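You operate a simulated robot arm through the tools that you are given. There is no shell and no other tool. Be economical: measure what you need, move in short steps, check, and stop when the job is done.

You are at the controls of a simulated robot arm. One attempt, no reset.

TASK
Test port five with the square gauge and bleed to about 3.2 kPa.
Fine: park its stopper in rest two, open valve five, switch two on; the gauge stays in.

The check looks at the end state, three seconds after you hand in, the way a careful person would. Anything else that was tipped, shoved, dropped, spilled or broken makes it a failure. Lids that push on must go on centred and level and be pressed home; caps that screw on are set level and turned clockwise until they are tight.

THE ROBOT
A 6-joint arm with a two-finger parallel gripper, fixed in place. Base frame: the origin is at the foot of the arm, x ahead of it, y to its left, z up. Readings come in m, rad, newtons and seconds.
With the tool pointing down near the work surface it reaches from about 0.14 to 0.84 m from the base axis. Its first joint turns from -2.897 to 2.897 rad. Payload 3.91 kg.
Tool frame: the origin (TCP) lies between the finger pads and is the grasp point; the fingertips stand 0.03 m ahead of it; z points along the fingers, y is the line along which they close. The gripper opens to 0.11 m. The fingers are 0.02 m wide and 0.01 m thick; the gripper's body (0.048 by 0.112 m) begins 0.055 m behind the TCP.
Orientation is that of the tool frame in the base frame, as [roll, pitch, yaw] about the fixed x, y, z axes, in that order (R = Rz(yaw) Ry(pitch) Rx(roll)). With the fingers straight down and closing along the base's y, the tool's x points along the base's -x, its y along +y and its z along -z.

THE INTERFACE
- The arm moves only by the tool jog_arm. Its argument "increments" is a list of rows, each an object of numbers (a shift or turn left out is 0, a gripper value left out holds the last): "hand": the opening in per cent of the stroke, from 0 (shut) to 100 (fully open); "x", "y", "z": the shift along the base's x, y, z in units of 100 mm (1.0 is 100 mm); "wx", "wy", "wz": the turn, a rotation vector about the base's x, y, z in units of 180 degrees (1.0 is 180 degrees). In form: [{"hand": .., "x": .., "y": .., "z": .., "wx": .., "wy": .., "wz": ..}, ...]. A call has 1 to 10 rows; each row is the pose to reach, as a shift and turn from the pose commanded when the call began. A call with a number of a shift or a turn outside -1 to 1 is refused whole. Rows are played at 5 a second. More than 0.05 m and 0.15 rad between two rows, or a gripper value outside its range, and nothing of the call is played. Where a pose cannot be reached the arm comes as near as it can. A force on the tool above 90 N (or 10 N above the force at the start of the call, whichever is more), or a blocked arm, ends the call early, and 0.2 s more pass. Each finger travels about 0.108 m/s and halts on what it meets, pressing with about 34 N; the grip force reading is that of the motor and also rises with nothing between the fingers. The clock runs only during rows and for 0.2 s after the last one: add rows that repeat a pose to give the fingers time. The reply holds the time, the measured pose of the TCP, the force on the tool along the base axes, the opening and the grip force, in the units named above and with some noise, with the torque about the TCP (base axes, N m) and any sound that the robot's microphone picked up, and new pictures: "show" is both (left out), scene, wrist or none.
- Cameras (640 x 400 px; columns grow to the right, rows downward): "scene" is fixed at [0.3987, -0.65, 1.2593]; the picture's right is [0.97, -0.24, 0.00], its down [-0.07, -0.27, -0.96] and it looks along [0.23, 0.93, -0.28] (base axes); focal length 342 px, centre (320, 200). "wrist" rides on the gripper at [0.077, 0.007, -0.114] in the tool frame; the picture's right is [-0.09, 1.00, 0.00], its down [-0.80, -0.07, -0.59] and it looks along [-0.59, -0.05, 0.80] (tool axes); focal length 270 px, centre (320, 200). There is no depth. A picture from a camera that has moved, and an enlarged one, comes with that camera's place and axes in the base frame and with its lens.
- lift_body(by): slides the trunk up (or, below 0, down) by that many m; the arm rides with it, the base frame stays. It gives what a move gives, with no picture.
- close_up(camera, box): a new picture of the part [left, top, right, bottom] of that camera's present view, enlarged. It takes no simulated time.
- finish_job(): hands the job in; it is judged then, once.

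Go step by step. Nothing tells you positions but the pictures and the camera data: compare them with the known pose of the tool, close in by small moves and look again before you grip or let go. The budget is 120 turns and 200 pictures, counting those below and the enlarged ones. Unless the task says otherwise, let go and move clear before handing in, and close with one line.

The tools are called after ">>>" as name(argument=value, ...) on one line, values as JSON. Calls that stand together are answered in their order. jog_arm: Moves the arm, as the interface text tells. Its arguments: {"type":"object","properties":{"increments":{"type":"array"},"show":{"type":"string","enum":["both","scene","wrist","none"]}},"required":["increments"]} The other tools are called the same way: lift_body (by) slides the trunk up or down; close_up (camera, box) takes an enlarged picture of a part of a camera's view; finish_job () hands the job in.

At the start:

```text
time_s: 0.0
eef_pos: [0.3286, 0.2902, 1.1865]
tool_rot: [-3.142, -0.001, 3.141]
force: [0.1, -0.3, 0.7]
wrist_torque: [-0.02, 0.0, 0.0]
width: 0.1096
grip_force: 0.0
trunk travel left (down, up): [-0.375, 0.165]
```

scene: 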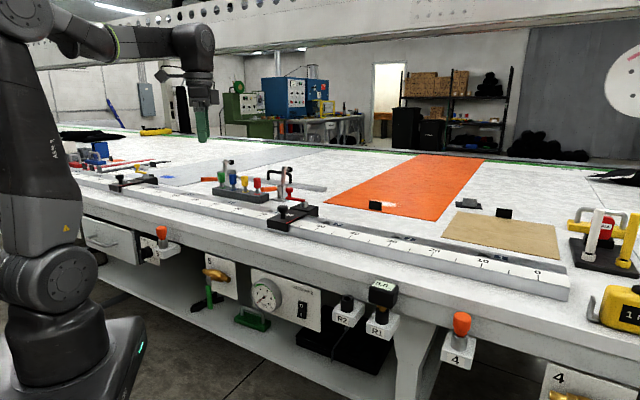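
wrist: 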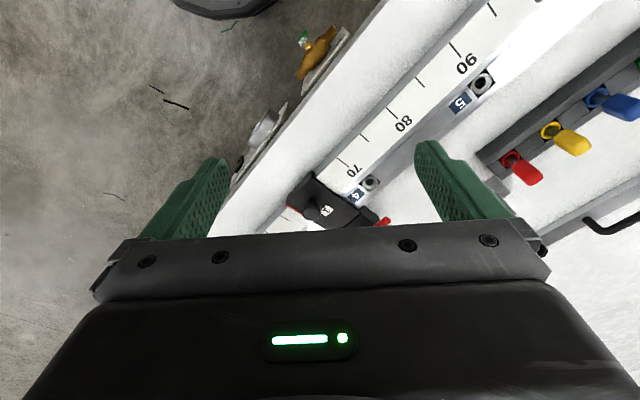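

I see a long workbench with a ruler, clamps, ports with orange stoppers, valves, a gauge dial and R1/R2 rests. I'll enlarge parts of the scene to read the labels.

>>> close_up(camera="scene", box=[60, 200, 260, 325])

>>> close_up(camera="scene", box=[180, 240, 420, 390])

>>> close_up(camera="scene", box=[400, 200, 640, 400])

>>> close_up(camera="scene", box=[60, 120, 340, 240])

```text
3.20 times, centred on (160, 262) of scene
camera zoom: at [0.3987, -0.65, 1.2593], right [0.97, -0.24, 0.0], down [-0.07, -0.27, -0.96], along [0.23, 0.93, -0.28], focal length 1096 px, centre (832, 0)
```

zoom: 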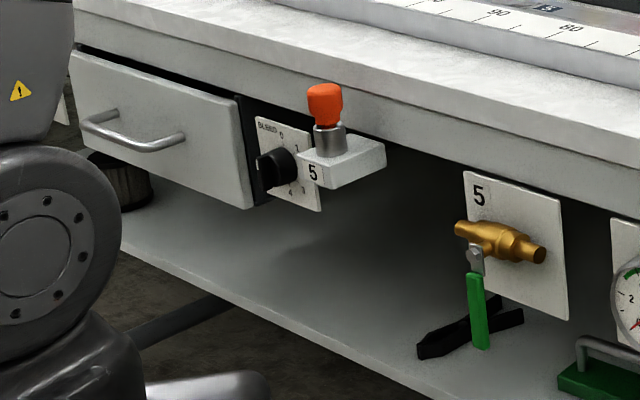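

```text
2.67 times, centred on (300, 315) of scene
camera zoom: at [0.3987, -0.65, 1.2593], right [0.97, -0.24, 0.0], down [-0.07, -0.27, -0.96], along [0.23, 0.93, -0.28], focal length 913 px, centre (373, -107)
```

zoom: 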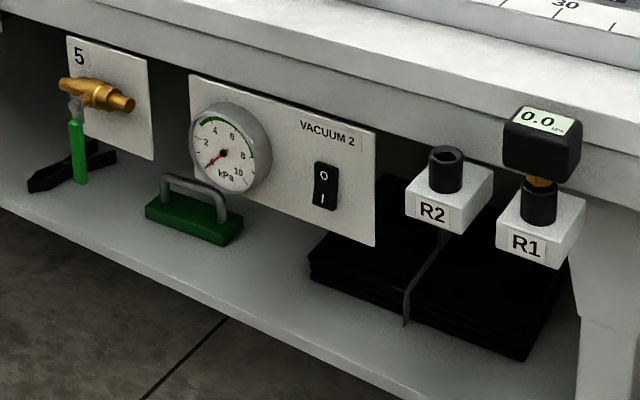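

```text
2.00 times, centred on (520, 300) of scene
camera zoom: at [0.3987, -0.65, 1.2593], right [0.97, -0.24, 0.0], down [-0.07, -0.27, -0.96], along [0.23, 0.93, -0.28], focal length 685 px, centre (-80, 0)
```

zoom: 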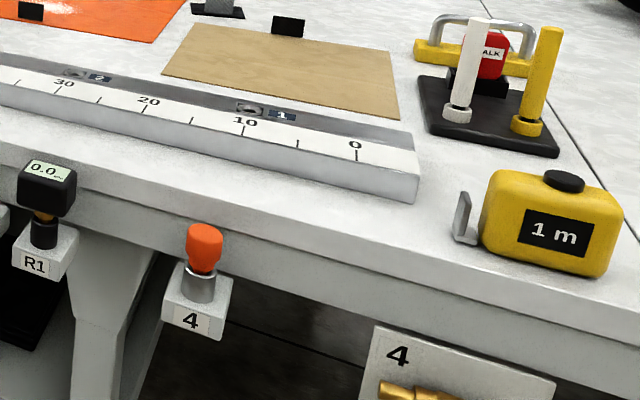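

```text
2.29 times, centred on (200, 180) of scene
camera zoom: at [0.3987, -0.65, 1.2593], right [0.97, -0.24, 0.0], down [-0.07, -0.27, -0.96], along [0.23, 0.93, -0.28], focal length 783 px, centre (594, 246)
```

zoom: 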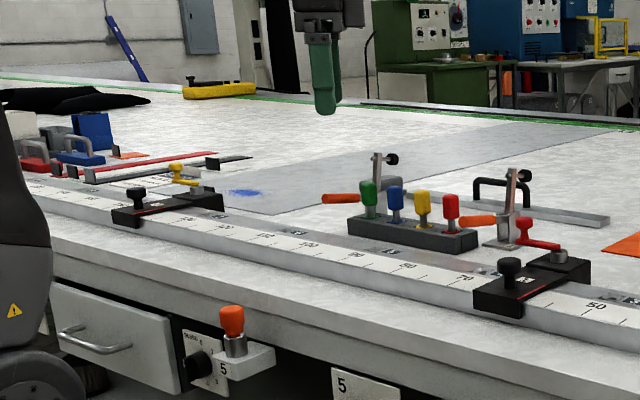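

I place port 5's stopper near (0.18, 0.35, 0.89), and rests R2/R1 near (0.61, -0.03) and (0.67, -0.08). The bench front seems to run about -41° in the base frame. I'll turn the tool to face the bench above port 5 and look.

>>> jog_arm(increments=[{"x": -0.2, "y": 0.08, "z": 0, "wz": 0.04}, {"x": -0.45, "y": 0.18, "z": 0, "wz": 0.08}, {"x": -0.7, "y": 0.25, "z": 0, "wz": 0.12}, {"x": -1.0, "y": 0.3, "z": 0, "wz": 0.16}, {"x": -1.0, "y": 0.3, "wz": 0.2}, {"x": -1.0, "y": 0.3, "wz": 0.24}, {"x": -1.0, "y": 0.3, "wz": 0.272}])

```text
time_s: 1.6
eef_pos: [0.2268, 0.3195, 1.1883]
tool_rot: [-3.14, 0.0, -2.285]
force: [0.9, 0.1, -0.8]
wrist_torque: [-0.03, 0.0, 0.01]
width: 0.1102
grip_force: 0.1
trunk travel left (down, up): [-0.375, 0.165]
camera wrist: at [0.1714, 0.2643, 1.3007], right [-0.7, 0.72, 0.0], down [0.58, 0.56, 0.59], along [0.43, 0.41, -0.8], focal length 270 px, centre (320, 200)
```

scene: 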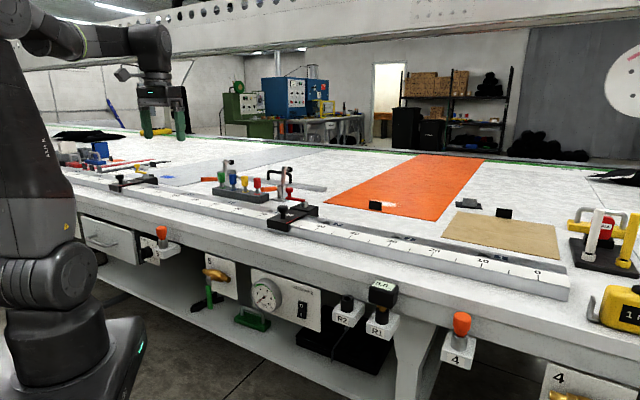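
wrist: 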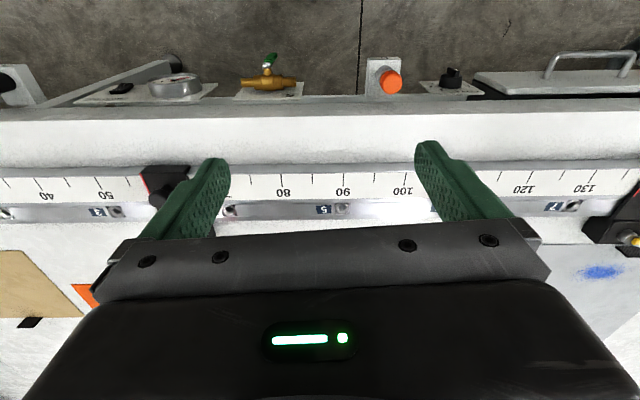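

Stopper five's top comes out near (0.166, 0.404, 0.88), with the bench edge direction near 135°. I'll go above it, lower, and look again.

>>> jog_arm(increments=[{"x": -0.2, "y": 0.28, "z": -0.3, "wz": -0.02}, {"x": -0.4, "y": 0.56, "z": -0.6, "wz": -0.02}, {"x": -0.61, "y": 0.8, "z": -0.9, "wz": -0.02}, {"x": -0.61, "y": 0.8, "z": -1.0, "wz": -0.02}])

```text
time_s: 2.6
eef_pos: [0.1663, 0.402, 1.0856]
tool_rot: [-3.14, -0.003, -2.35]
force: [0.0, 0.2, 0.5]
wrist_torque: [-0.01, -0.01, -0.02]
width: 0.1098
grip_force: 0.1
trunk travel left (down, up): [-0.375, 0.165]
camera wrist: at [0.1061, 0.3507, 1.1997], right [-0.65, 0.76, 0.0], down [0.61, 0.52, 0.59], along [0.45, 0.39, -0.8], focal length 270 px, centre (320, 200)
```

scene: 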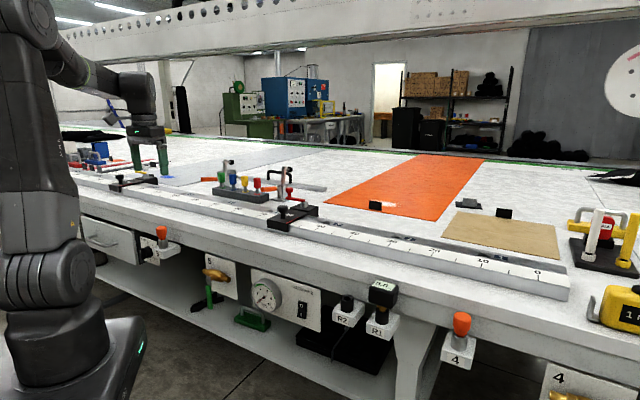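
wrist: 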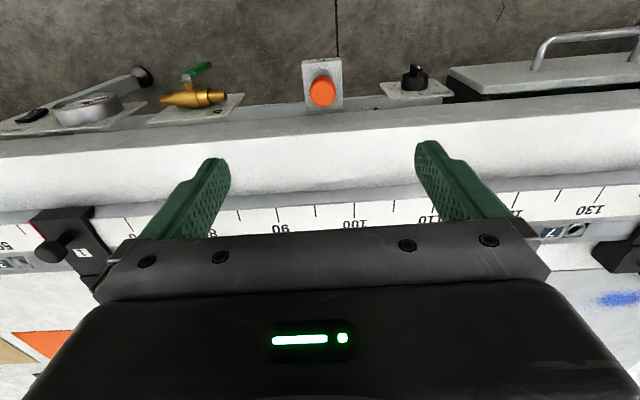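

The bench top comes out near z 0.90, the edge about 3 cm behind the stopper axis, and the stopper top near 0.87. I'll centre above it and descend partway.

>>> jog_arm(increments=[{"hand": 70, "x": 0.02, "y": 0.06, "z": -0.4}, {"x": 0.02, "y": 0.06, "z": -0.8}, {"x": 0.02, "y": 0.06, "z": -1.0}, {"x": 0.02, "y": 0.06, "z": -1.0}])

>>> close_up(camera="scene", box=[100, 160, 230, 270])

```text
time_s: 3.6
eef_pos: [0.1676, 0.4095, 0.9874]
tool_rot: [-3.14, 0.002, -2.349]
force: [-0.1, -1.2, 0.1]
wrist_torque: [0.05, 0.0, -0.02]
width: 0.0769
grip_force: 0.1
trunk travel left (down, up): [-0.375, 0.165]
camera wrist: at [0.1078, 0.3573, 1.0998], right [-0.65, 0.76, 0.0], down [0.61, 0.52, 0.59], along [0.45, 0.39, -0.8], focal length 270 px, centre (320, 200)
```

scene: 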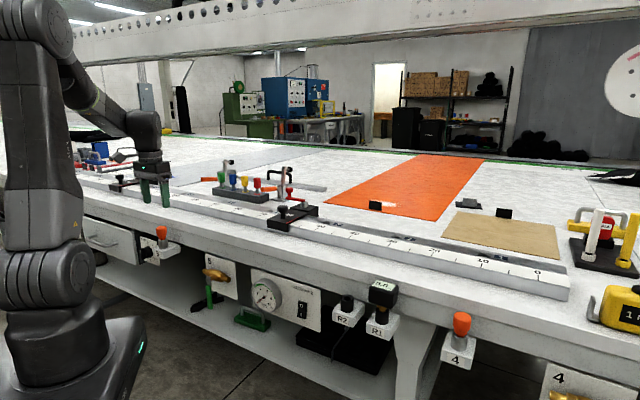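
wrist: 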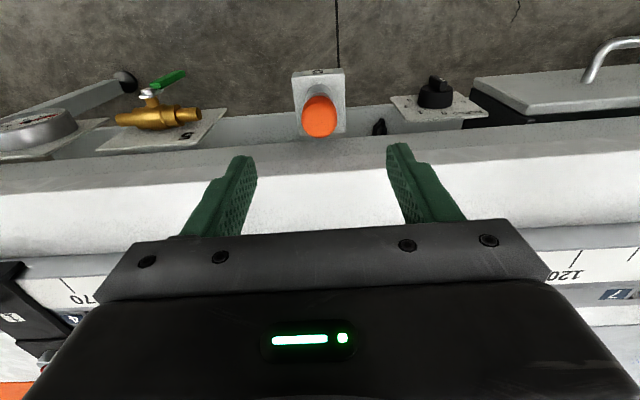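

```text
3.64 times, centred on (165, 215) of scene
camera zoom: at [0.3987, -0.65, 1.2593], right [0.97, -0.24, 0.0], down [-0.07, -0.27, -0.96], along [0.23, 0.93, -0.28], focal length 1245 px, centre (884, 146)
```

zoom: 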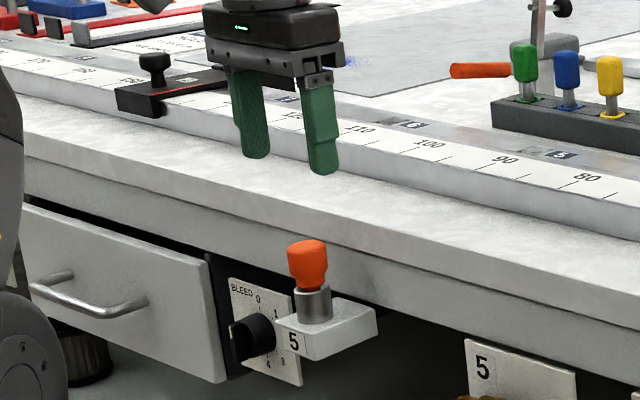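

The stopper lines up between the fingers. I'll descend further and check before gripping.

>>> jog_arm(increments=[{"x": 0.03, "y": 0.02, "z": -0.4}, {"x": 0.03, "y": 0.02, "z": -0.8}, {"x": 0.03, "y": 0.02, "z": -0.9}])

>>> close_up(camera="scene", box=[110, 180, 220, 270])

```text
time_s: 4.4
eef_pos: [0.171, 0.4068, 0.8968]
tool_rot: [3.141, 0.0, -2.349]
force: [0.4, -0.6, 0.0]
wrist_torque: [0.0, -0.01, 0.0]
width: 0.0768
grip_force: 0.2
trunk travel left (down, up): [-0.375, 0.165]
camera wrist: at [0.1119, 0.3558, 1.0091], right [-0.65, 0.76, 0.0], down [0.61, 0.52, 0.59], along [0.45, 0.39, -0.8], focal length 270 px, centre (320, 200)
```

scene: 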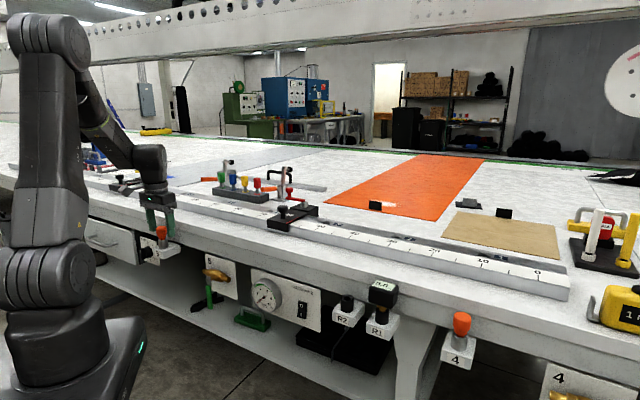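
wrist: 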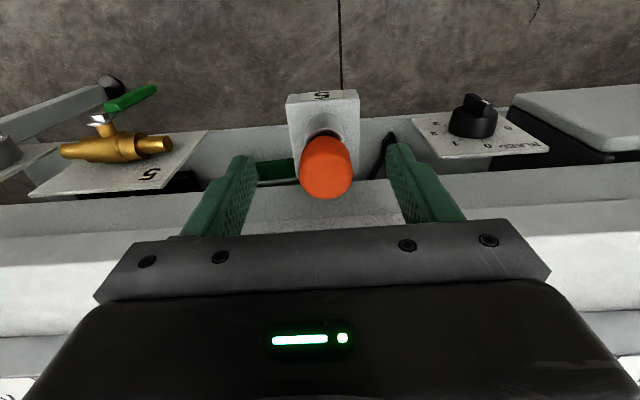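

```text
4.44 times, centred on (165, 225) of scene
camera zoom: at [0.3987, -0.65, 1.2593], right [0.97, -0.24, 0.0], down [-0.07, -0.27, -0.96], along [0.23, 0.93, -0.28], focal length 1522 px, centre (1009, 89)
```

zoom: 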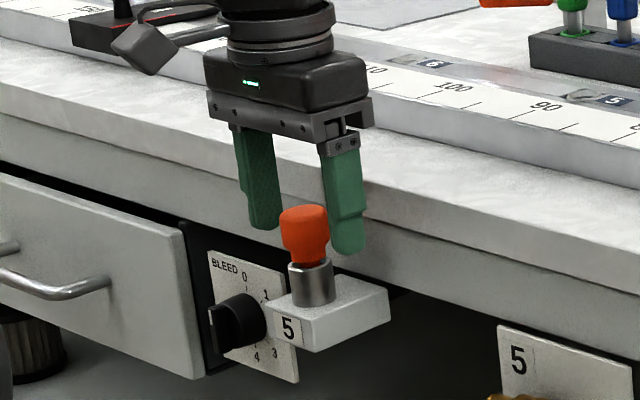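

The stopper sits centred along the closing line, a few mm further in. I'll go down to about z 0.862 and close.

>>> jog_arm(increments=[{"x": 0.02, "y": 0.04, "z": -0.2}, {"x": 0.02, "y": 0.04, "z": -0.35}, {"hand": 15, "x": 0.02, "y": 0.04, "z": -0.35}, {"hand": 0, "x": 0.02, "y": 0.04, "z": -0.35}, {"x": 0.02, "y": 0.04, "z": -0.35}])

>>> close_up(camera="scene", box=[110, 180, 220, 270])

```text
time_s: 5.6
eef_pos: [0.1716, 0.4126, 0.8631]
tool_rot: [3.141, 0.002, -2.351]
force: [-1.5, 0.2, 0.1]
wrist_torque: [0.08, 0.08, 0.03]
width: 0.0286
grip_force: 33.7
trunk travel left (down, up): [-0.375, 0.165]
camera wrist: at [0.1126, 0.3608, 0.9766], right [-0.65, 0.76, 0.0], down [0.61, 0.52, 0.59], along [0.45, 0.38, -0.8], focal length 270 px, centre (320, 200)
```

scene: 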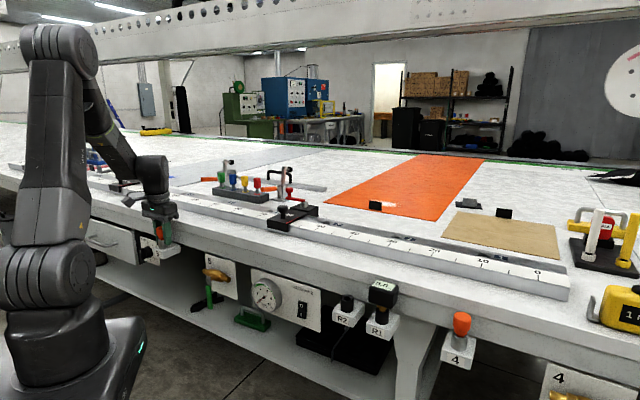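
wrist: 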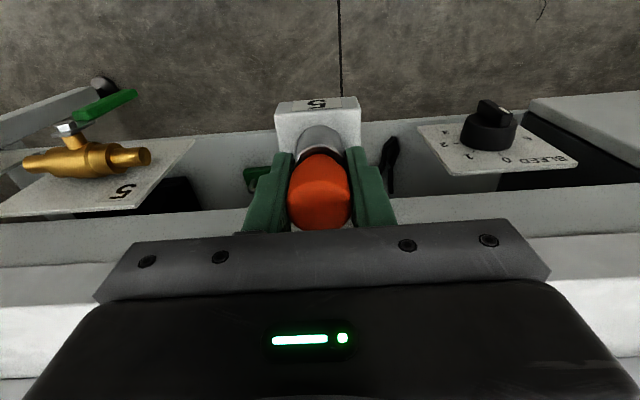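

```text
4.44 times, centred on (165, 225) of scene
camera zoom: at [0.3987, -0.65, 1.2593], right [0.97, -0.24, 0.0], down [-0.07, -0.27, -0.96], along [0.23, 0.93, -0.28], focal length 1522 px, centre (1009, 89)
```

zoom: 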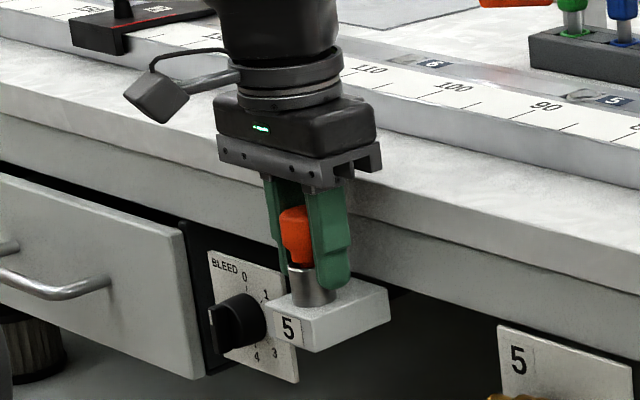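

The stopper is gripped (28.6 mm). I'll pull it straight up in small steps.

>>> jog_arm(increments=[{"z": 0.05}, {"z": 0.1}, {"z": 0.2}, {"z": 0.3}, {"z": 0.5}, {"z": 0.8}, {"z": 1.0}])

```text
time_s: 7.2
eef_pos: [0.1729, 0.412, 0.9645]
tool_rot: [3.141, 0.001, -2.349]
force: [-0.5, -0.2, -1.3]
wrist_torque: [0.01, 0.01, -0.01]
width: 0.0285
grip_force: 33.7
trunk travel left (down, up): [-0.375, 0.165]
camera wrist: at [0.1139, 0.3605, 1.0784], right [-0.65, 0.76, 0.0], down [0.61, 0.52, 0.59], along [0.45, 0.38, -0.8], focal length 270 px, centre (320, 200)
```

scene: 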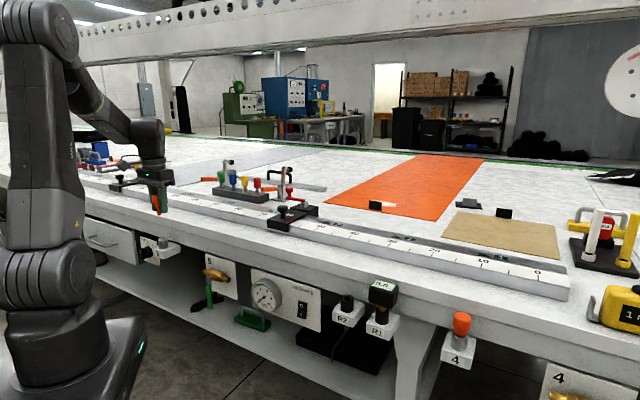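
wrist: 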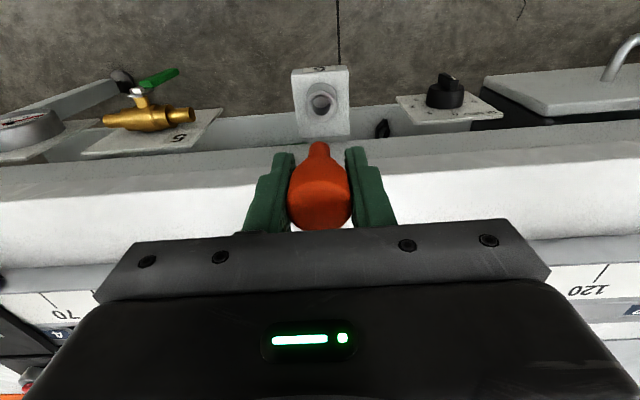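

The stopper is out, its plug intact. I'll carry it along the bench front to rest two, near (0.613, -0.024).

>>> jog_arm(increments=[{"x": 0.3, "y": -0.3, "z": 0.15}, {"x": 0.6, "y": -0.6, "z": 0.3}, {"x": 0.95, "y": -0.95, "z": 0.3}], show="none")

>>> jog_arm(increments=[{"x": 0.33, "y": -0.33}, {"x": 0.66, "y": -0.66}, {"x": 0.99, "y": -0.98}], show="none")

>>> jog_arm(increments=[{"x": 0.33, "y": -0.33}, {"x": 0.66, "y": -0.66}, {"x": 0.99, "y": -0.98}], show="none")

>>> jog_arm(increments=[{"x": 0.33, "y": -0.33}, {"x": 0.66, "y": -0.66}, {"x": 0.99, "y": -0.98}])

```text
time_s: 8.0
eef_pos: [0.2687, 0.3206, 0.9914]
tool_rot: [-3.141, 0.0, -2.35]
force: [-0.1, -0.3, -0.1]
wrist_torque: [-0.02, -0.05, -0.03]
width: 0.0287
grip_force: 34.1
trunk travel left (down, up): [-0.375, 0.165]
```

```text
time_s: 8.8
eef_pos: [0.3667, 0.2225, 0.9882]
tool_rot: [-3.141, 0.001, -2.351]
force: [0.5, -0.4, -0.4]
wrist_torque: [-0.02, -0.01, 0.01]
width: 0.0285
grip_force: 34.0
trunk travel left (down, up): [-0.375, 0.165]
```

```text
time_s: 9.6
eef_pos: [0.4683, 0.1244, 0.9936]
tool_rot: [-3.141, 0.002, -2.35]
force: [0.7, 0.4, -0.4]
wrist_torque: [0.0, -0.03, 0.01]
width: 0.0286
grip_force: 33.9
trunk travel left (down, up): [-0.375, 0.165]
```

```text
time_s: 10.4
eef_pos: [0.5639, 0.0207, 0.9938]
tool_rot: [3.141, 0.0, -2.349]
force: [-0.6, -0.2, 0.1]
wrist_torque: [-0.05, 0.02, 0.01]
width: 0.0286
grip_force: 34.0
trunk travel left (down, up): [-0.375, 0.165]
camera wrist: at [0.5052, -0.0304, 1.107], right [-0.65, 0.76, 0.0], down [0.61, 0.52, 0.59], along [0.45, 0.39, -0.8], focal length 270 px, centre (320, 200)
```

scene: 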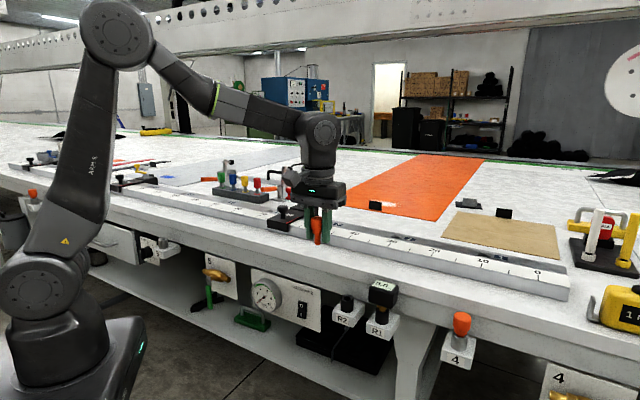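
wrist: 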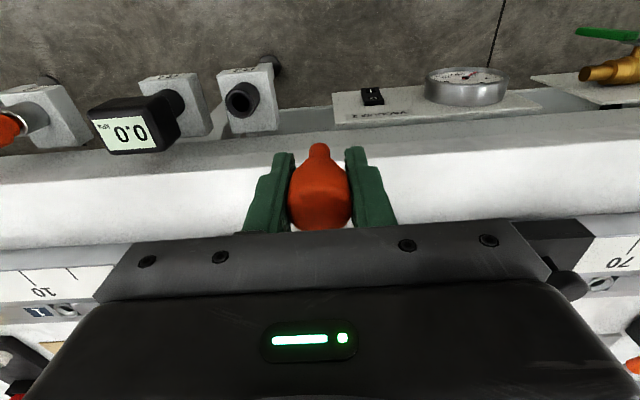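

R2's bore estimates near (0.614, -0.037). I'll move so that it appears where port 5's bore did when the stopper hung right above it (pixel ~(321, 99) at z 0.9645).

>>> jog_arm(increments=[{"x": 0.3, "y": -0.25, "z": 0}, {"x": 0.6, "y": -0.5, "z": -0.15}, {"x": 0.6, "y": -0.5, "z": -0.29}, {"x": 0.6, "y": -0.5, "z": -0.29}], show="wrist")

>>> close_up(camera="wrist", box=[240, 50, 400, 240])

>>> close_up(camera="scene", box=[300, 200, 420, 350])

```text
time_s: 11.4
eef_pos: [0.6241, -0.0279, 0.9629]
tool_rot: [-3.14, 0.0, -2.349]
force: [0.0, -0.4, -0.1]
wrist_torque: [0.0, 0.04, 0.01]
width: 0.0284
grip_force: 34.8
trunk travel left (down, up): [-0.375, 0.165]
camera wrist: at [0.5651, -0.0798, 1.0766], right [-0.65, 0.76, 0.0], down [0.61, 0.52, 0.59], along [0.45, 0.38, -0.8], focal length 270 px, centre (320, 200)
```

wrist: 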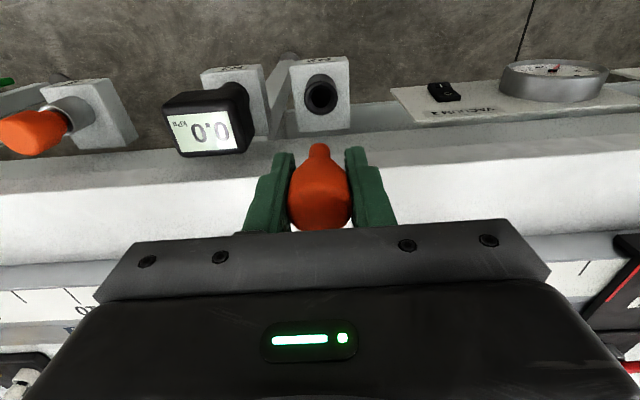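

```text
2.11 times, centred on (320, 145) of wrist
camera zoom: at [0.5651, -0.0798, 1.0766], right [-0.65, 0.76, 0.0], down [0.61, 0.52, 0.59], along [0.45, 0.38, -0.8], focal length 569 px, centre (320, 316)
```

zoom: 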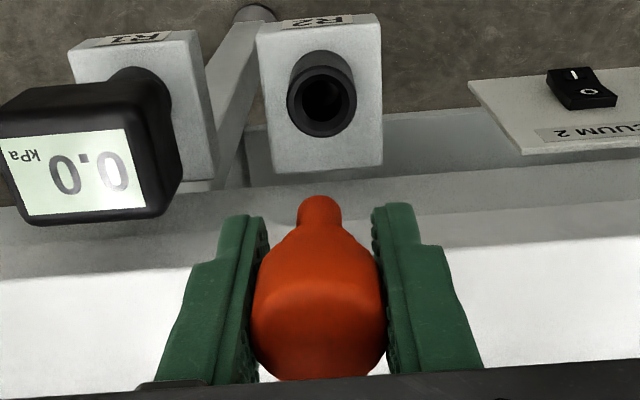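

```text
2.67 times, centred on (360, 275) of scene
camera zoom: at [0.3987, -0.65, 1.2593], right [0.97, -0.24, 0.0], down [-0.07, -0.27, -0.96], along [0.23, 0.93, -0.28], focal length 913 px, centre (213, 0)
```

zoom: 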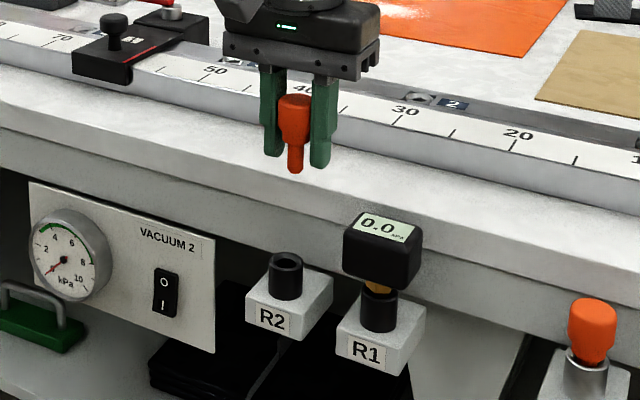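

The bore lines up within a couple of mm. I'll nudge back slightly, and lower until the plug tip is just above the tube, then look.

>>> jog_arm(increments=[{"x": -0.01, "y": -0.015, "z": -0.3}, {"x": -0.01, "y": -0.015, "z": -0.56}, {"x": -0.01, "y": -0.015, "z": -0.56}], show="none")

>>> close_up(camera="wrist", box=[240, 80, 400, 240])

>>> close_up(camera="scene", box=[310, 240, 400, 340])

```text
time_s: 12.2
eef_pos: [0.6267, -0.0277, 0.9061]
tool_rot: [-3.139, 0.001, -2.349]
force: [0.6, -0.1, -0.1]
wrist_torque: [0.01, -0.05, 0.01]
width: 0.0285
grip_force: 34.0
trunk travel left (down, up): [-0.375, 0.165]
```

```text
2.50 times, centred on (320, 160) of wrist
camera zoom: at [0.5664, -0.0788, 1.0196], right [-0.65, 0.76, 0.0], down [0.61, 0.52, 0.59], along [0.45, 0.39, -0.8], focal length 676 px, centre (320, 300)
```

zoom: 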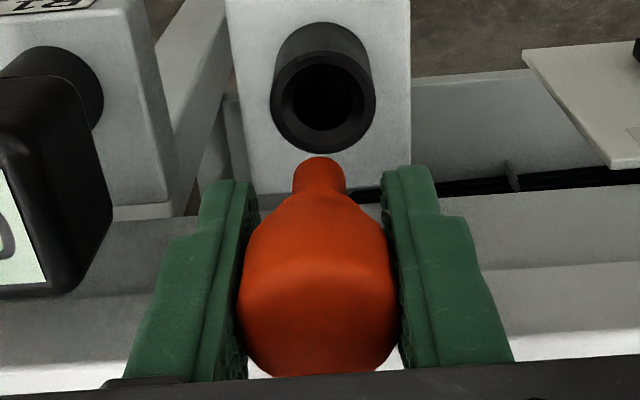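

```text
4.00 times, centred on (355, 290) of scene
camera zoom: at [0.3987, -0.65, 1.2593], right [0.97, -0.24, 0.0], down [-0.07, -0.27, -0.96], along [0.23, 0.93, -0.28], focal length 1370 px, centre (180, -160)
```

zoom: 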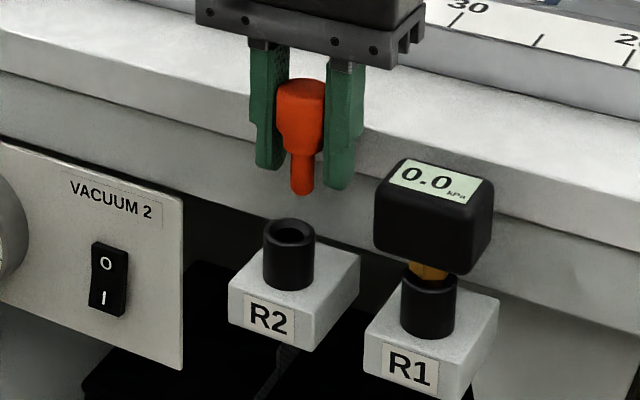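

The two views disagree slightly with my estimate: the plug seems about 10 mm too far toward the bench at R2. I'll shift that way at this height and compare again.

>>> jog_arm(increments=[{"x": -0.04, "y": -0.04}, {"x": -0.08, "y": -0.07}, {"x": -0.08, "y": -0.07}], show="none")

>>> close_up(camera="wrist", box=[240, 80, 400, 240])

>>> close_up(camera="scene", box=[310, 240, 400, 340])

>>> close_up(camera="scene", box=[110, 200, 210, 270])

```text
time_s: 13.0
eef_pos: [0.6169, -0.0351, 0.9078]
tool_rot: [-3.141, 0.0, -2.35]
force: [-1.4, -0.2, 0.2]
wrist_torque: [-0.01, -0.01, 0.01]
width: 0.0282
grip_force: 33.9
trunk travel left (down, up): [-0.375, 0.165]
```

```text
2.50 times, centred on (320, 160) of wrist
camera zoom: at [0.5578, -0.0869, 1.0205], right [-0.65, 0.76, 0.0], down [0.61, 0.52, 0.59], along [0.45, 0.39, -0.8], focal length 676 px, centre (320, 300)
```

zoom: 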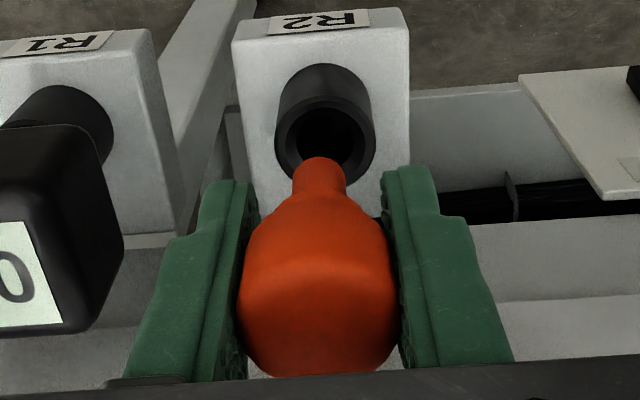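

```text
4.00 times, centred on (355, 290) of scene
camera zoom: at [0.3987, -0.65, 1.2593], right [0.97, -0.24, 0.0], down [-0.07, -0.27, -0.96], along [0.23, 0.93, -0.28], focal length 1370 px, centre (180, -160)
```

zoom: 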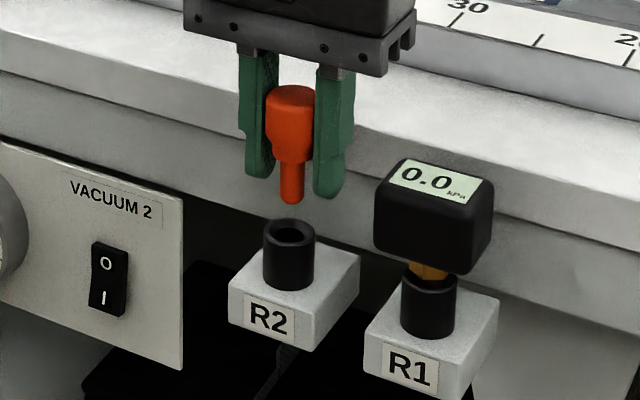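

```text
5.71 times, centred on (160, 235) of scene
camera zoom: at [0.3987, -0.65, 1.2593], right [0.97, -0.24, 0.0], down [-0.07, -0.27, -0.96], along [0.23, 0.93, -0.28], focal length 1957 px, centre (1234, 0)
```

zoom: 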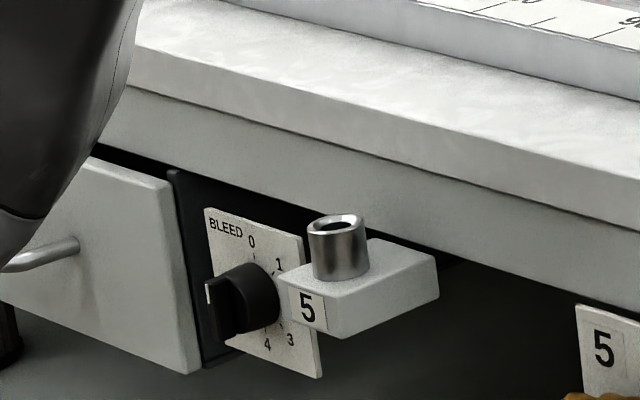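

Both views now agree that the plug is over R2's bore, to about 1 mm. I'll nudge 1 mm and lower in small steps while watching the force.

>>> jog_arm(increments=[{"x": -0.01, "y": 0.01, "z": -0.1}, {"x": -0.01, "y": 0.01, "z": -0.2}, {"x": -0.01, "y": 0.01, "z": -0.28}, {"x": -0.01, "y": 0.01, "z": -0.28}], show="none")

>>> close_up(camera="wrist", box=[240, 80, 400, 240])

>>> close_up(camera="scene", box=[310, 240, 400, 340])

```text
time_s: 14.0
eef_pos: [0.6155, -0.0352, 0.8791]
tool_rot: [3.141, 0.001, -2.348]
force: [0.4, 1.4, -0.4]
wrist_torque: [0.06, -0.03, 0.01]
width: 0.0283
grip_force: 33.9
trunk travel left (down, up): [-0.375, 0.165]
```

```text
2.50 times, centred on (320, 160) of wrist
camera zoom: at [0.5565, -0.0863, 0.9922], right [-0.65, 0.76, 0.0], down [0.61, 0.52, 0.59], along [0.45, 0.39, -0.8], focal length 676 px, centre (320, 300)
```

zoom: 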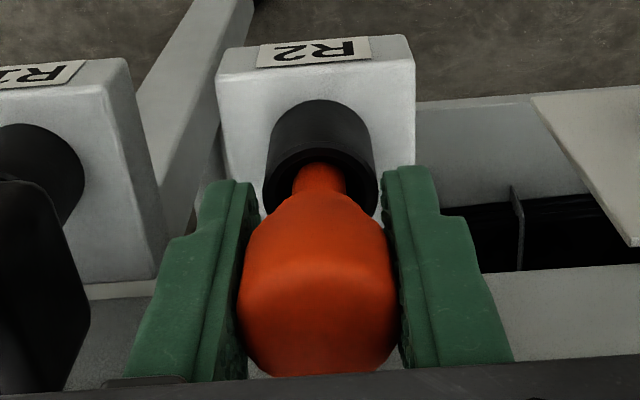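

```text
4.00 times, centred on (355, 290) of scene
camera zoom: at [0.3987, -0.65, 1.2593], right [0.97, -0.24, 0.0], down [-0.07, -0.27, -0.96], along [0.23, 0.93, -0.28], focal length 1370 px, centre (180, -160)
```

zoom: 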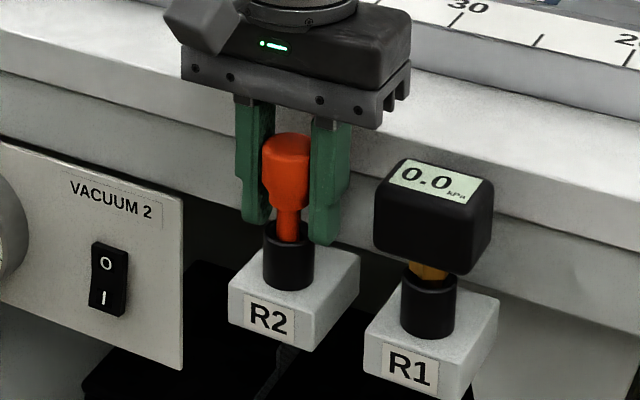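

The plug is entering the tube. I'll push down gently the remaining ~12-15 mm.

>>> jog_arm(increments=[{"z": -0.05}, {"z": -0.1}, {"z": -0.13}, {"z": -0.16}, {"z": -0.16}], show="none")

>>> close_up(camera="wrist", box=[240, 80, 400, 240])

>>> close_up(camera="scene", box=[310, 240, 400, 340])

```text
time_s: 15.2
eef_pos: [0.6158, -0.0344, 0.8632]
tool_rot: [3.142, 0.0, -2.35]
force: [2.7, -0.5, 2.3]
wrist_torque: [-0.04, -0.05, 0.0]
width: 0.0286
grip_force: 34.1
trunk travel left (down, up): [-0.375, 0.165]
```

```text
2.50 times, centred on (320, 160) of wrist
camera zoom: at [0.5561, -0.086, 0.9765], right [-0.65, 0.76, 0.0], down [0.61, 0.52, 0.59], along [0.45, 0.38, -0.8], focal length 676 px, centre (320, 300)
```

zoom: 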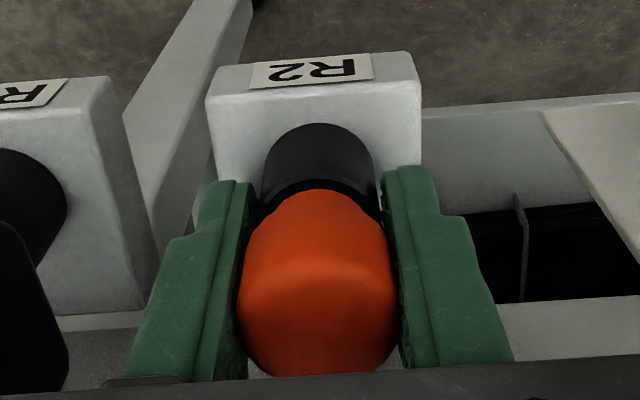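

```text
4.00 times, centred on (355, 290) of scene
camera zoom: at [0.3987, -0.65, 1.2593], right [0.97, -0.24, 0.0], down [-0.07, -0.27, -0.96], along [0.23, 0.93, -0.28], focal length 1370 px, centre (180, -160)
```

zoom: 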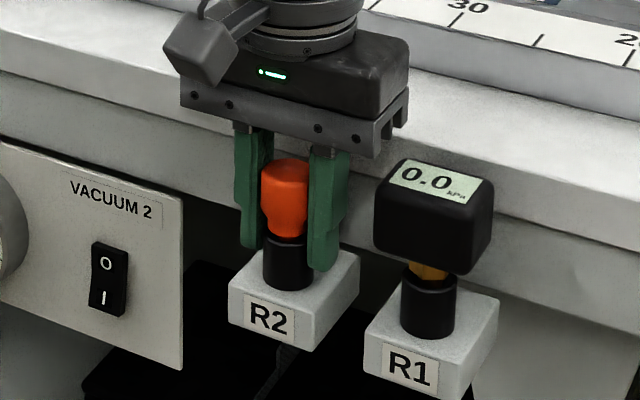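

It looks nearly seated; I'll press a few mm more to confirm home.

>>> jog_arm(increments=[{"z": -0.02}, {"z": -0.04}, {"z": -0.04}], show="none")

```text
time_s: 16.0
eef_pos: [0.6151, -0.0351, 0.861]
tool_rot: [-3.139, 0.003, -2.349]
force: [2.0, -2.6, 26.2]
wrist_torque: [0.07, 0.08, -0.1]
width: 0.0287
grip_force: 34.2
trunk travel left (down, up): [-0.375, 0.165]
```

It is firmly seated (26 N). I'll back off, open a little, and rise.

>>> jog_arm(increments=[{"z": 0.03}, {"hand": 42, "z": 0.03}, {"z": 0.03}, {"z": 0.2}, {"z": 0.5}, {"z": 0.9}, {"z": 1.0}])

>>> close_up(camera="scene", box=[310, 240, 430, 350])

```text
time_s: 17.6
eef_pos: [0.6159, -0.0335, 0.9615]
tool_rot: [3.14, 0.001, -2.347]
force: [-0.1, -0.3, 0.5]
wrist_torque: [-0.03, 0.02, 0.01]
width: 0.0463
grip_force: 0.1
trunk travel left (down, up): [-0.375, 0.165]
camera wrist: at [0.5567, -0.0846, 1.0739], right [-0.65, 0.76, 0.0], down [0.61, 0.52, 0.59], along [0.45, 0.39, -0.8], focal length 270 px, centre (320, 200)
```

scene: 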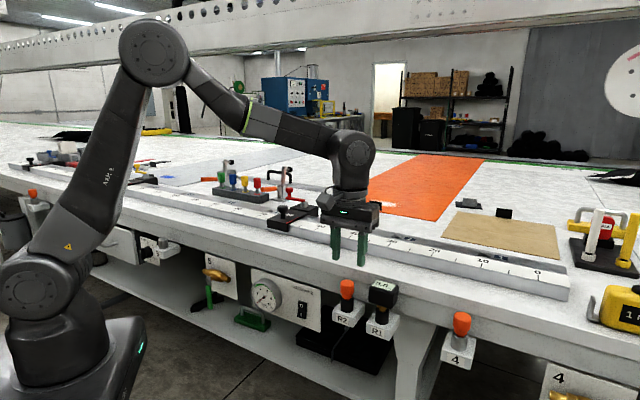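
wrist: 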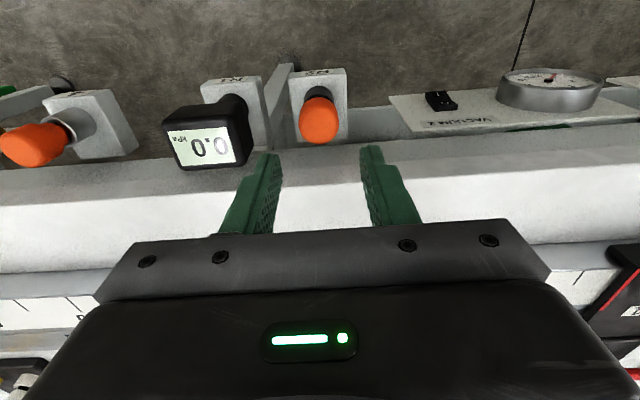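

```text
3.64 times, centred on (370, 295) of scene
camera zoom: at [0.3987, -0.65, 1.2593], right [0.97, -0.24, 0.0], down [-0.07, -0.27, -0.96], along [0.23, 0.93, -0.28], focal length 1245 px, centre (138, -146)
```

zoom: 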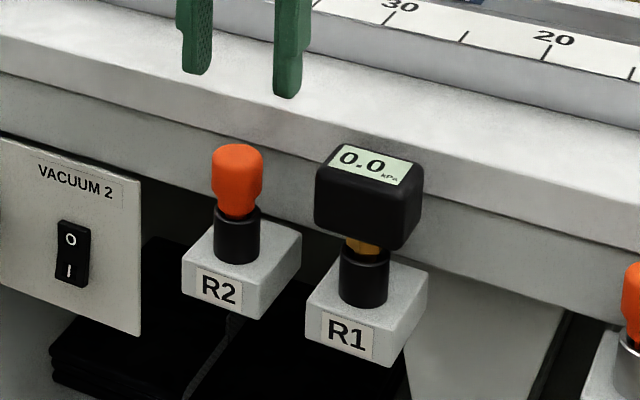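

R2 is filled properly and the stopper is upright. Next, the gauge in R1 at about (0.670, -0.089); I'll move above it with the hand opened to 88 mm.

>>> jog_arm(increments=[{"hand": 80, "x": 0.0, "y": 0.0, "z": 0.4}, {"x": 0.27, "y": -0.27, "z": 0.4}, {"x": 0.54, "y": -0.55, "z": 0.4}, {"x": 0.54, "y": -0.55, "z": 0.4}])

>>> close_up(camera="scene", box=[310, 200, 450, 340])

```text
time_s: 18.6
eef_pos: [0.6711, -0.0873, 0.9998]
tool_rot: [3.142, 0.001, -2.349]
force: [-0.2, -1.0, 0.3]
wrist_torque: [0.0, -0.02, 0.01]
width: 0.0878
grip_force: 0.0
trunk travel left (down, up): [-0.375, 0.165]
camera wrist: at [0.6125, -0.1394, 1.1141], right [-0.65, 0.76, 0.0], down [0.61, 0.52, 0.59], along [0.45, 0.39, -0.8], focal length 270 px, centre (320, 200)
```

scene: 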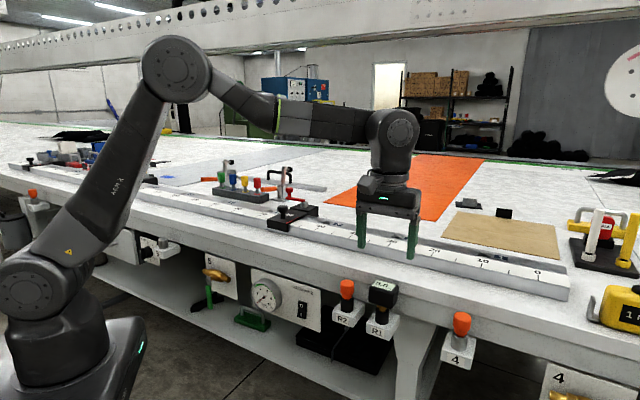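
wrist: 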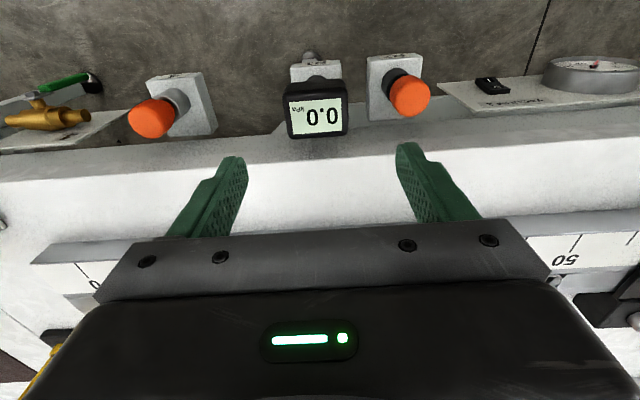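

```text
2.86 times, centred on (380, 270) of scene
camera zoom: at [0.3987, -0.65, 1.2593], right [0.97, -0.24, 0.0], down [-0.07, -0.27, -0.96], along [0.23, 0.93, -0.28], focal length 978 px, centre (149, 0)
```

zoom: 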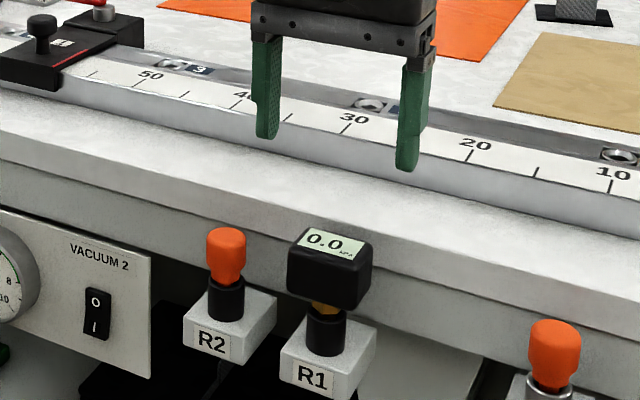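

The gauge sits nearly centred; I'll shift 4 mm in -y, descend partway and check.

>>> jog_arm(increments=[{"x": 0, "y": -0.04, "z": -0.3}, {"x": 0, "y": -0.04, "z": -0.7}, {"x": 0, "y": -0.04, "z": -0.8}, {"x": 0, "y": -0.04, "z": -0.8}], show="wrist")

>>> close_up(camera="scene", box=[310, 220, 450, 340])

```text
time_s: 19.6
eef_pos: [0.6727, -0.0917, 0.9199]
tool_rot: [3.141, 0.0, -2.35]
force: [-1.0, -0.9, -0.1]
wrist_torque: [0.03, 0.01, 0.02]
width: 0.0879
grip_force: 0.0
trunk travel left (down, up): [-0.375, 0.165]
camera wrist: at [0.6123, -0.1437, 1.0335], right [-0.65, 0.76, 0.0], down [0.61, 0.52, 0.59], along [0.45, 0.38, -0.8], focal length 270 px, centre (320, 200)
```

wrist: 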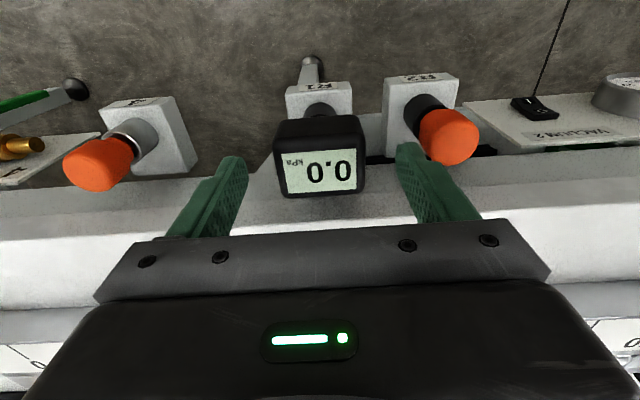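

```text
3.33 times, centred on (380, 280) of scene
camera zoom: at [0.3987, -0.65, 1.2593], right [0.97, -0.24, 0.0], down [-0.07, -0.27, -0.96], along [0.23, 0.93, -0.28], focal length 1142 px, centre (120, -67)
```

zoom: 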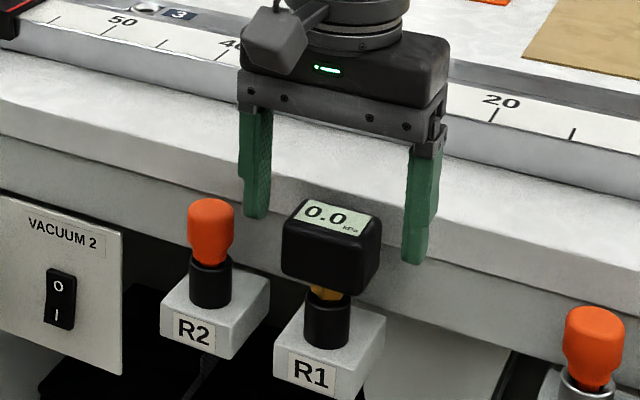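

Centred. I'll narrow the opening a little for clearance to R2's stopper, descend to z 0.885 and close.

>>> jog_arm(increments=[{"hand": 71, "z": 0}, {"z": -0.18}, {"z": -0.35}, {"z": -0.35, "hand": 40}, {"z": -0.35, "hand": 20}, {"z": -0.35}, {"z": -0.35}], show="wrist")

>>> close_up(camera="scene", box=[310, 220, 450, 340])

```text
time_s: 21.2
eef_pos: [0.6708, -0.0926, 0.8857]
tool_rot: [-3.141, 0.0, -2.348]
force: [-0.7, 0.3, -0.3]
wrist_torque: [0.02, 0.02, 0.0]
width: 0.0515
grip_force: 33.9
trunk travel left (down, up): [-0.375, 0.165]
camera wrist: at [0.6114, -0.1443, 0.9988], right [-0.65, 0.76, 0.0], down [0.61, 0.52, 0.59], along [0.45, 0.39, -0.8], focal length 270 px, centre (320, 200)
```

wrist: 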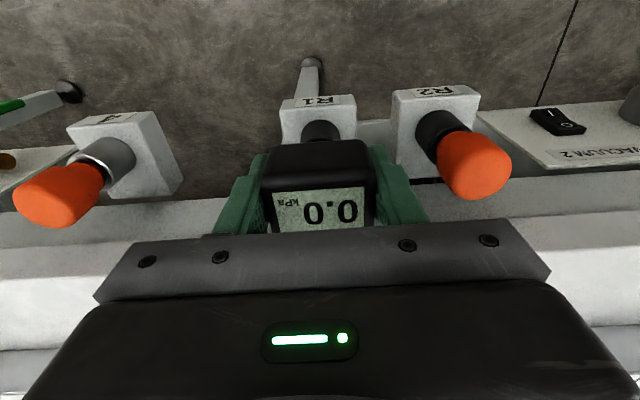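

```text
3.33 times, centred on (380, 280) of scene
camera zoom: at [0.3987, -0.65, 1.2593], right [0.97, -0.24, 0.0], down [-0.07, -0.27, -0.96], along [0.23, 0.93, -0.28], focal length 1142 px, centre (120, -67)
```

zoom: 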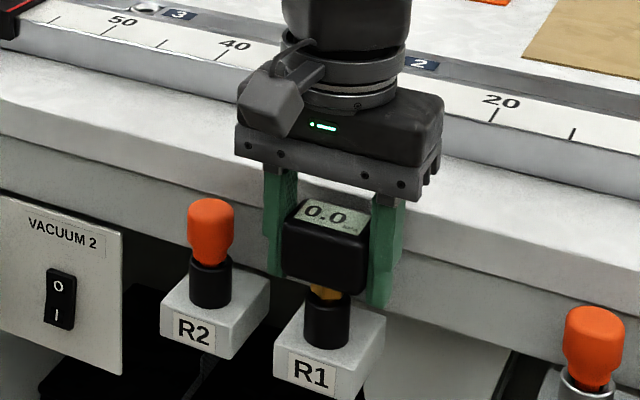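

The gauge is gripped at 51.5 mm with TCP (0.671, -0.093, 0.886). I'll pull it straight up.

>>> jog_arm(increments=[{"z": 0.05}, {"z": 0.1}, {"z": 0.2}, {"z": 0.3}, {"z": 0.5}, {"z": 0.8}, {"z": 1.0}], show="wrist")

>>> close_up(camera="scene", box=[310, 180, 450, 340])

>>> close_up(camera="wrist", box=[240, 50, 400, 240])

```text
time_s: 22.8
eef_pos: [0.6695, -0.0946, 0.9862]
tool_rot: [-3.141, -0.001, -2.349]
force: [-0.7, -0.6, -0.8]
wrist_torque: [-0.02, -0.01, 0.02]
width: 0.0513
grip_force: 33.8
trunk travel left (down, up): [-0.375, 0.165]
camera wrist: at [0.6112, -0.1455, 1.0986], right [-0.65, 0.76, 0.0], down [0.61, 0.52, 0.59], along [0.45, 0.39, -0.8], focal length 270 px, centre (320, 200)
```

wrist: 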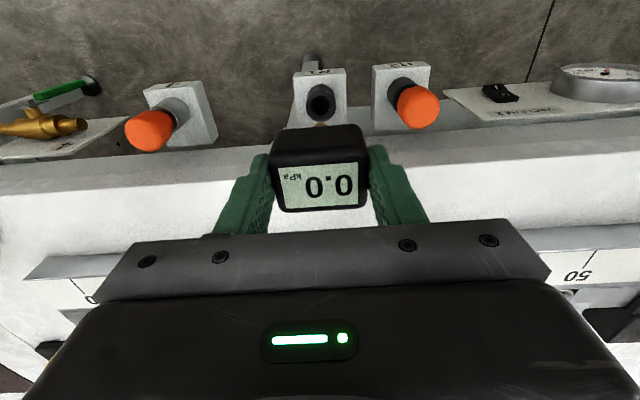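

```text
2.50 times, centred on (380, 260) of scene
camera zoom: at [0.3987, -0.65, 1.2593], right [0.97, -0.24, 0.0], down [-0.07, -0.27, -0.96], along [0.23, 0.93, -0.28], focal length 856 px, centre (170, 50)
```

zoom: 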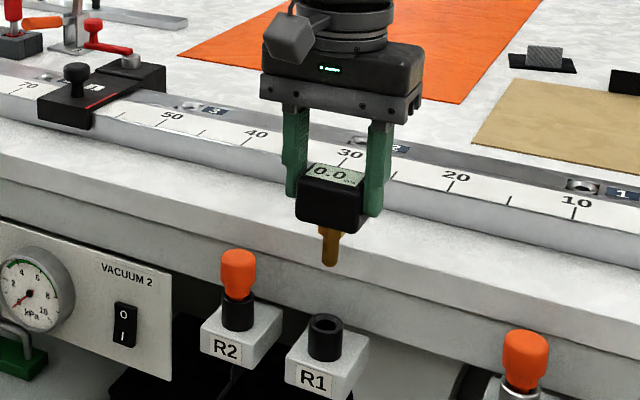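

```text
2.11 times, centred on (320, 145) of wrist
camera zoom: at [0.6112, -0.1455, 1.0986], right [-0.65, 0.76, 0.0], down [0.61, 0.52, 0.59], along [0.45, 0.39, -0.8], focal length 569 px, centre (320, 316)
```

zoom: 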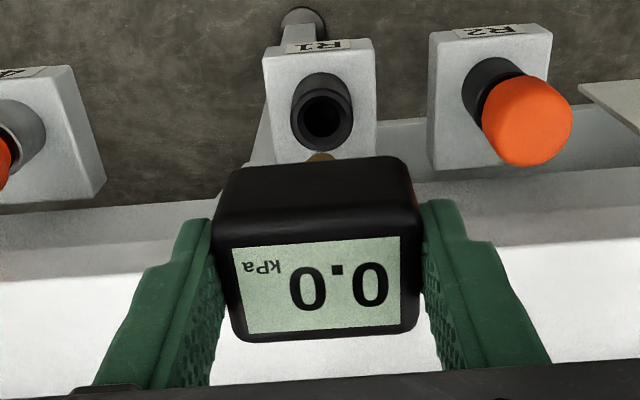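

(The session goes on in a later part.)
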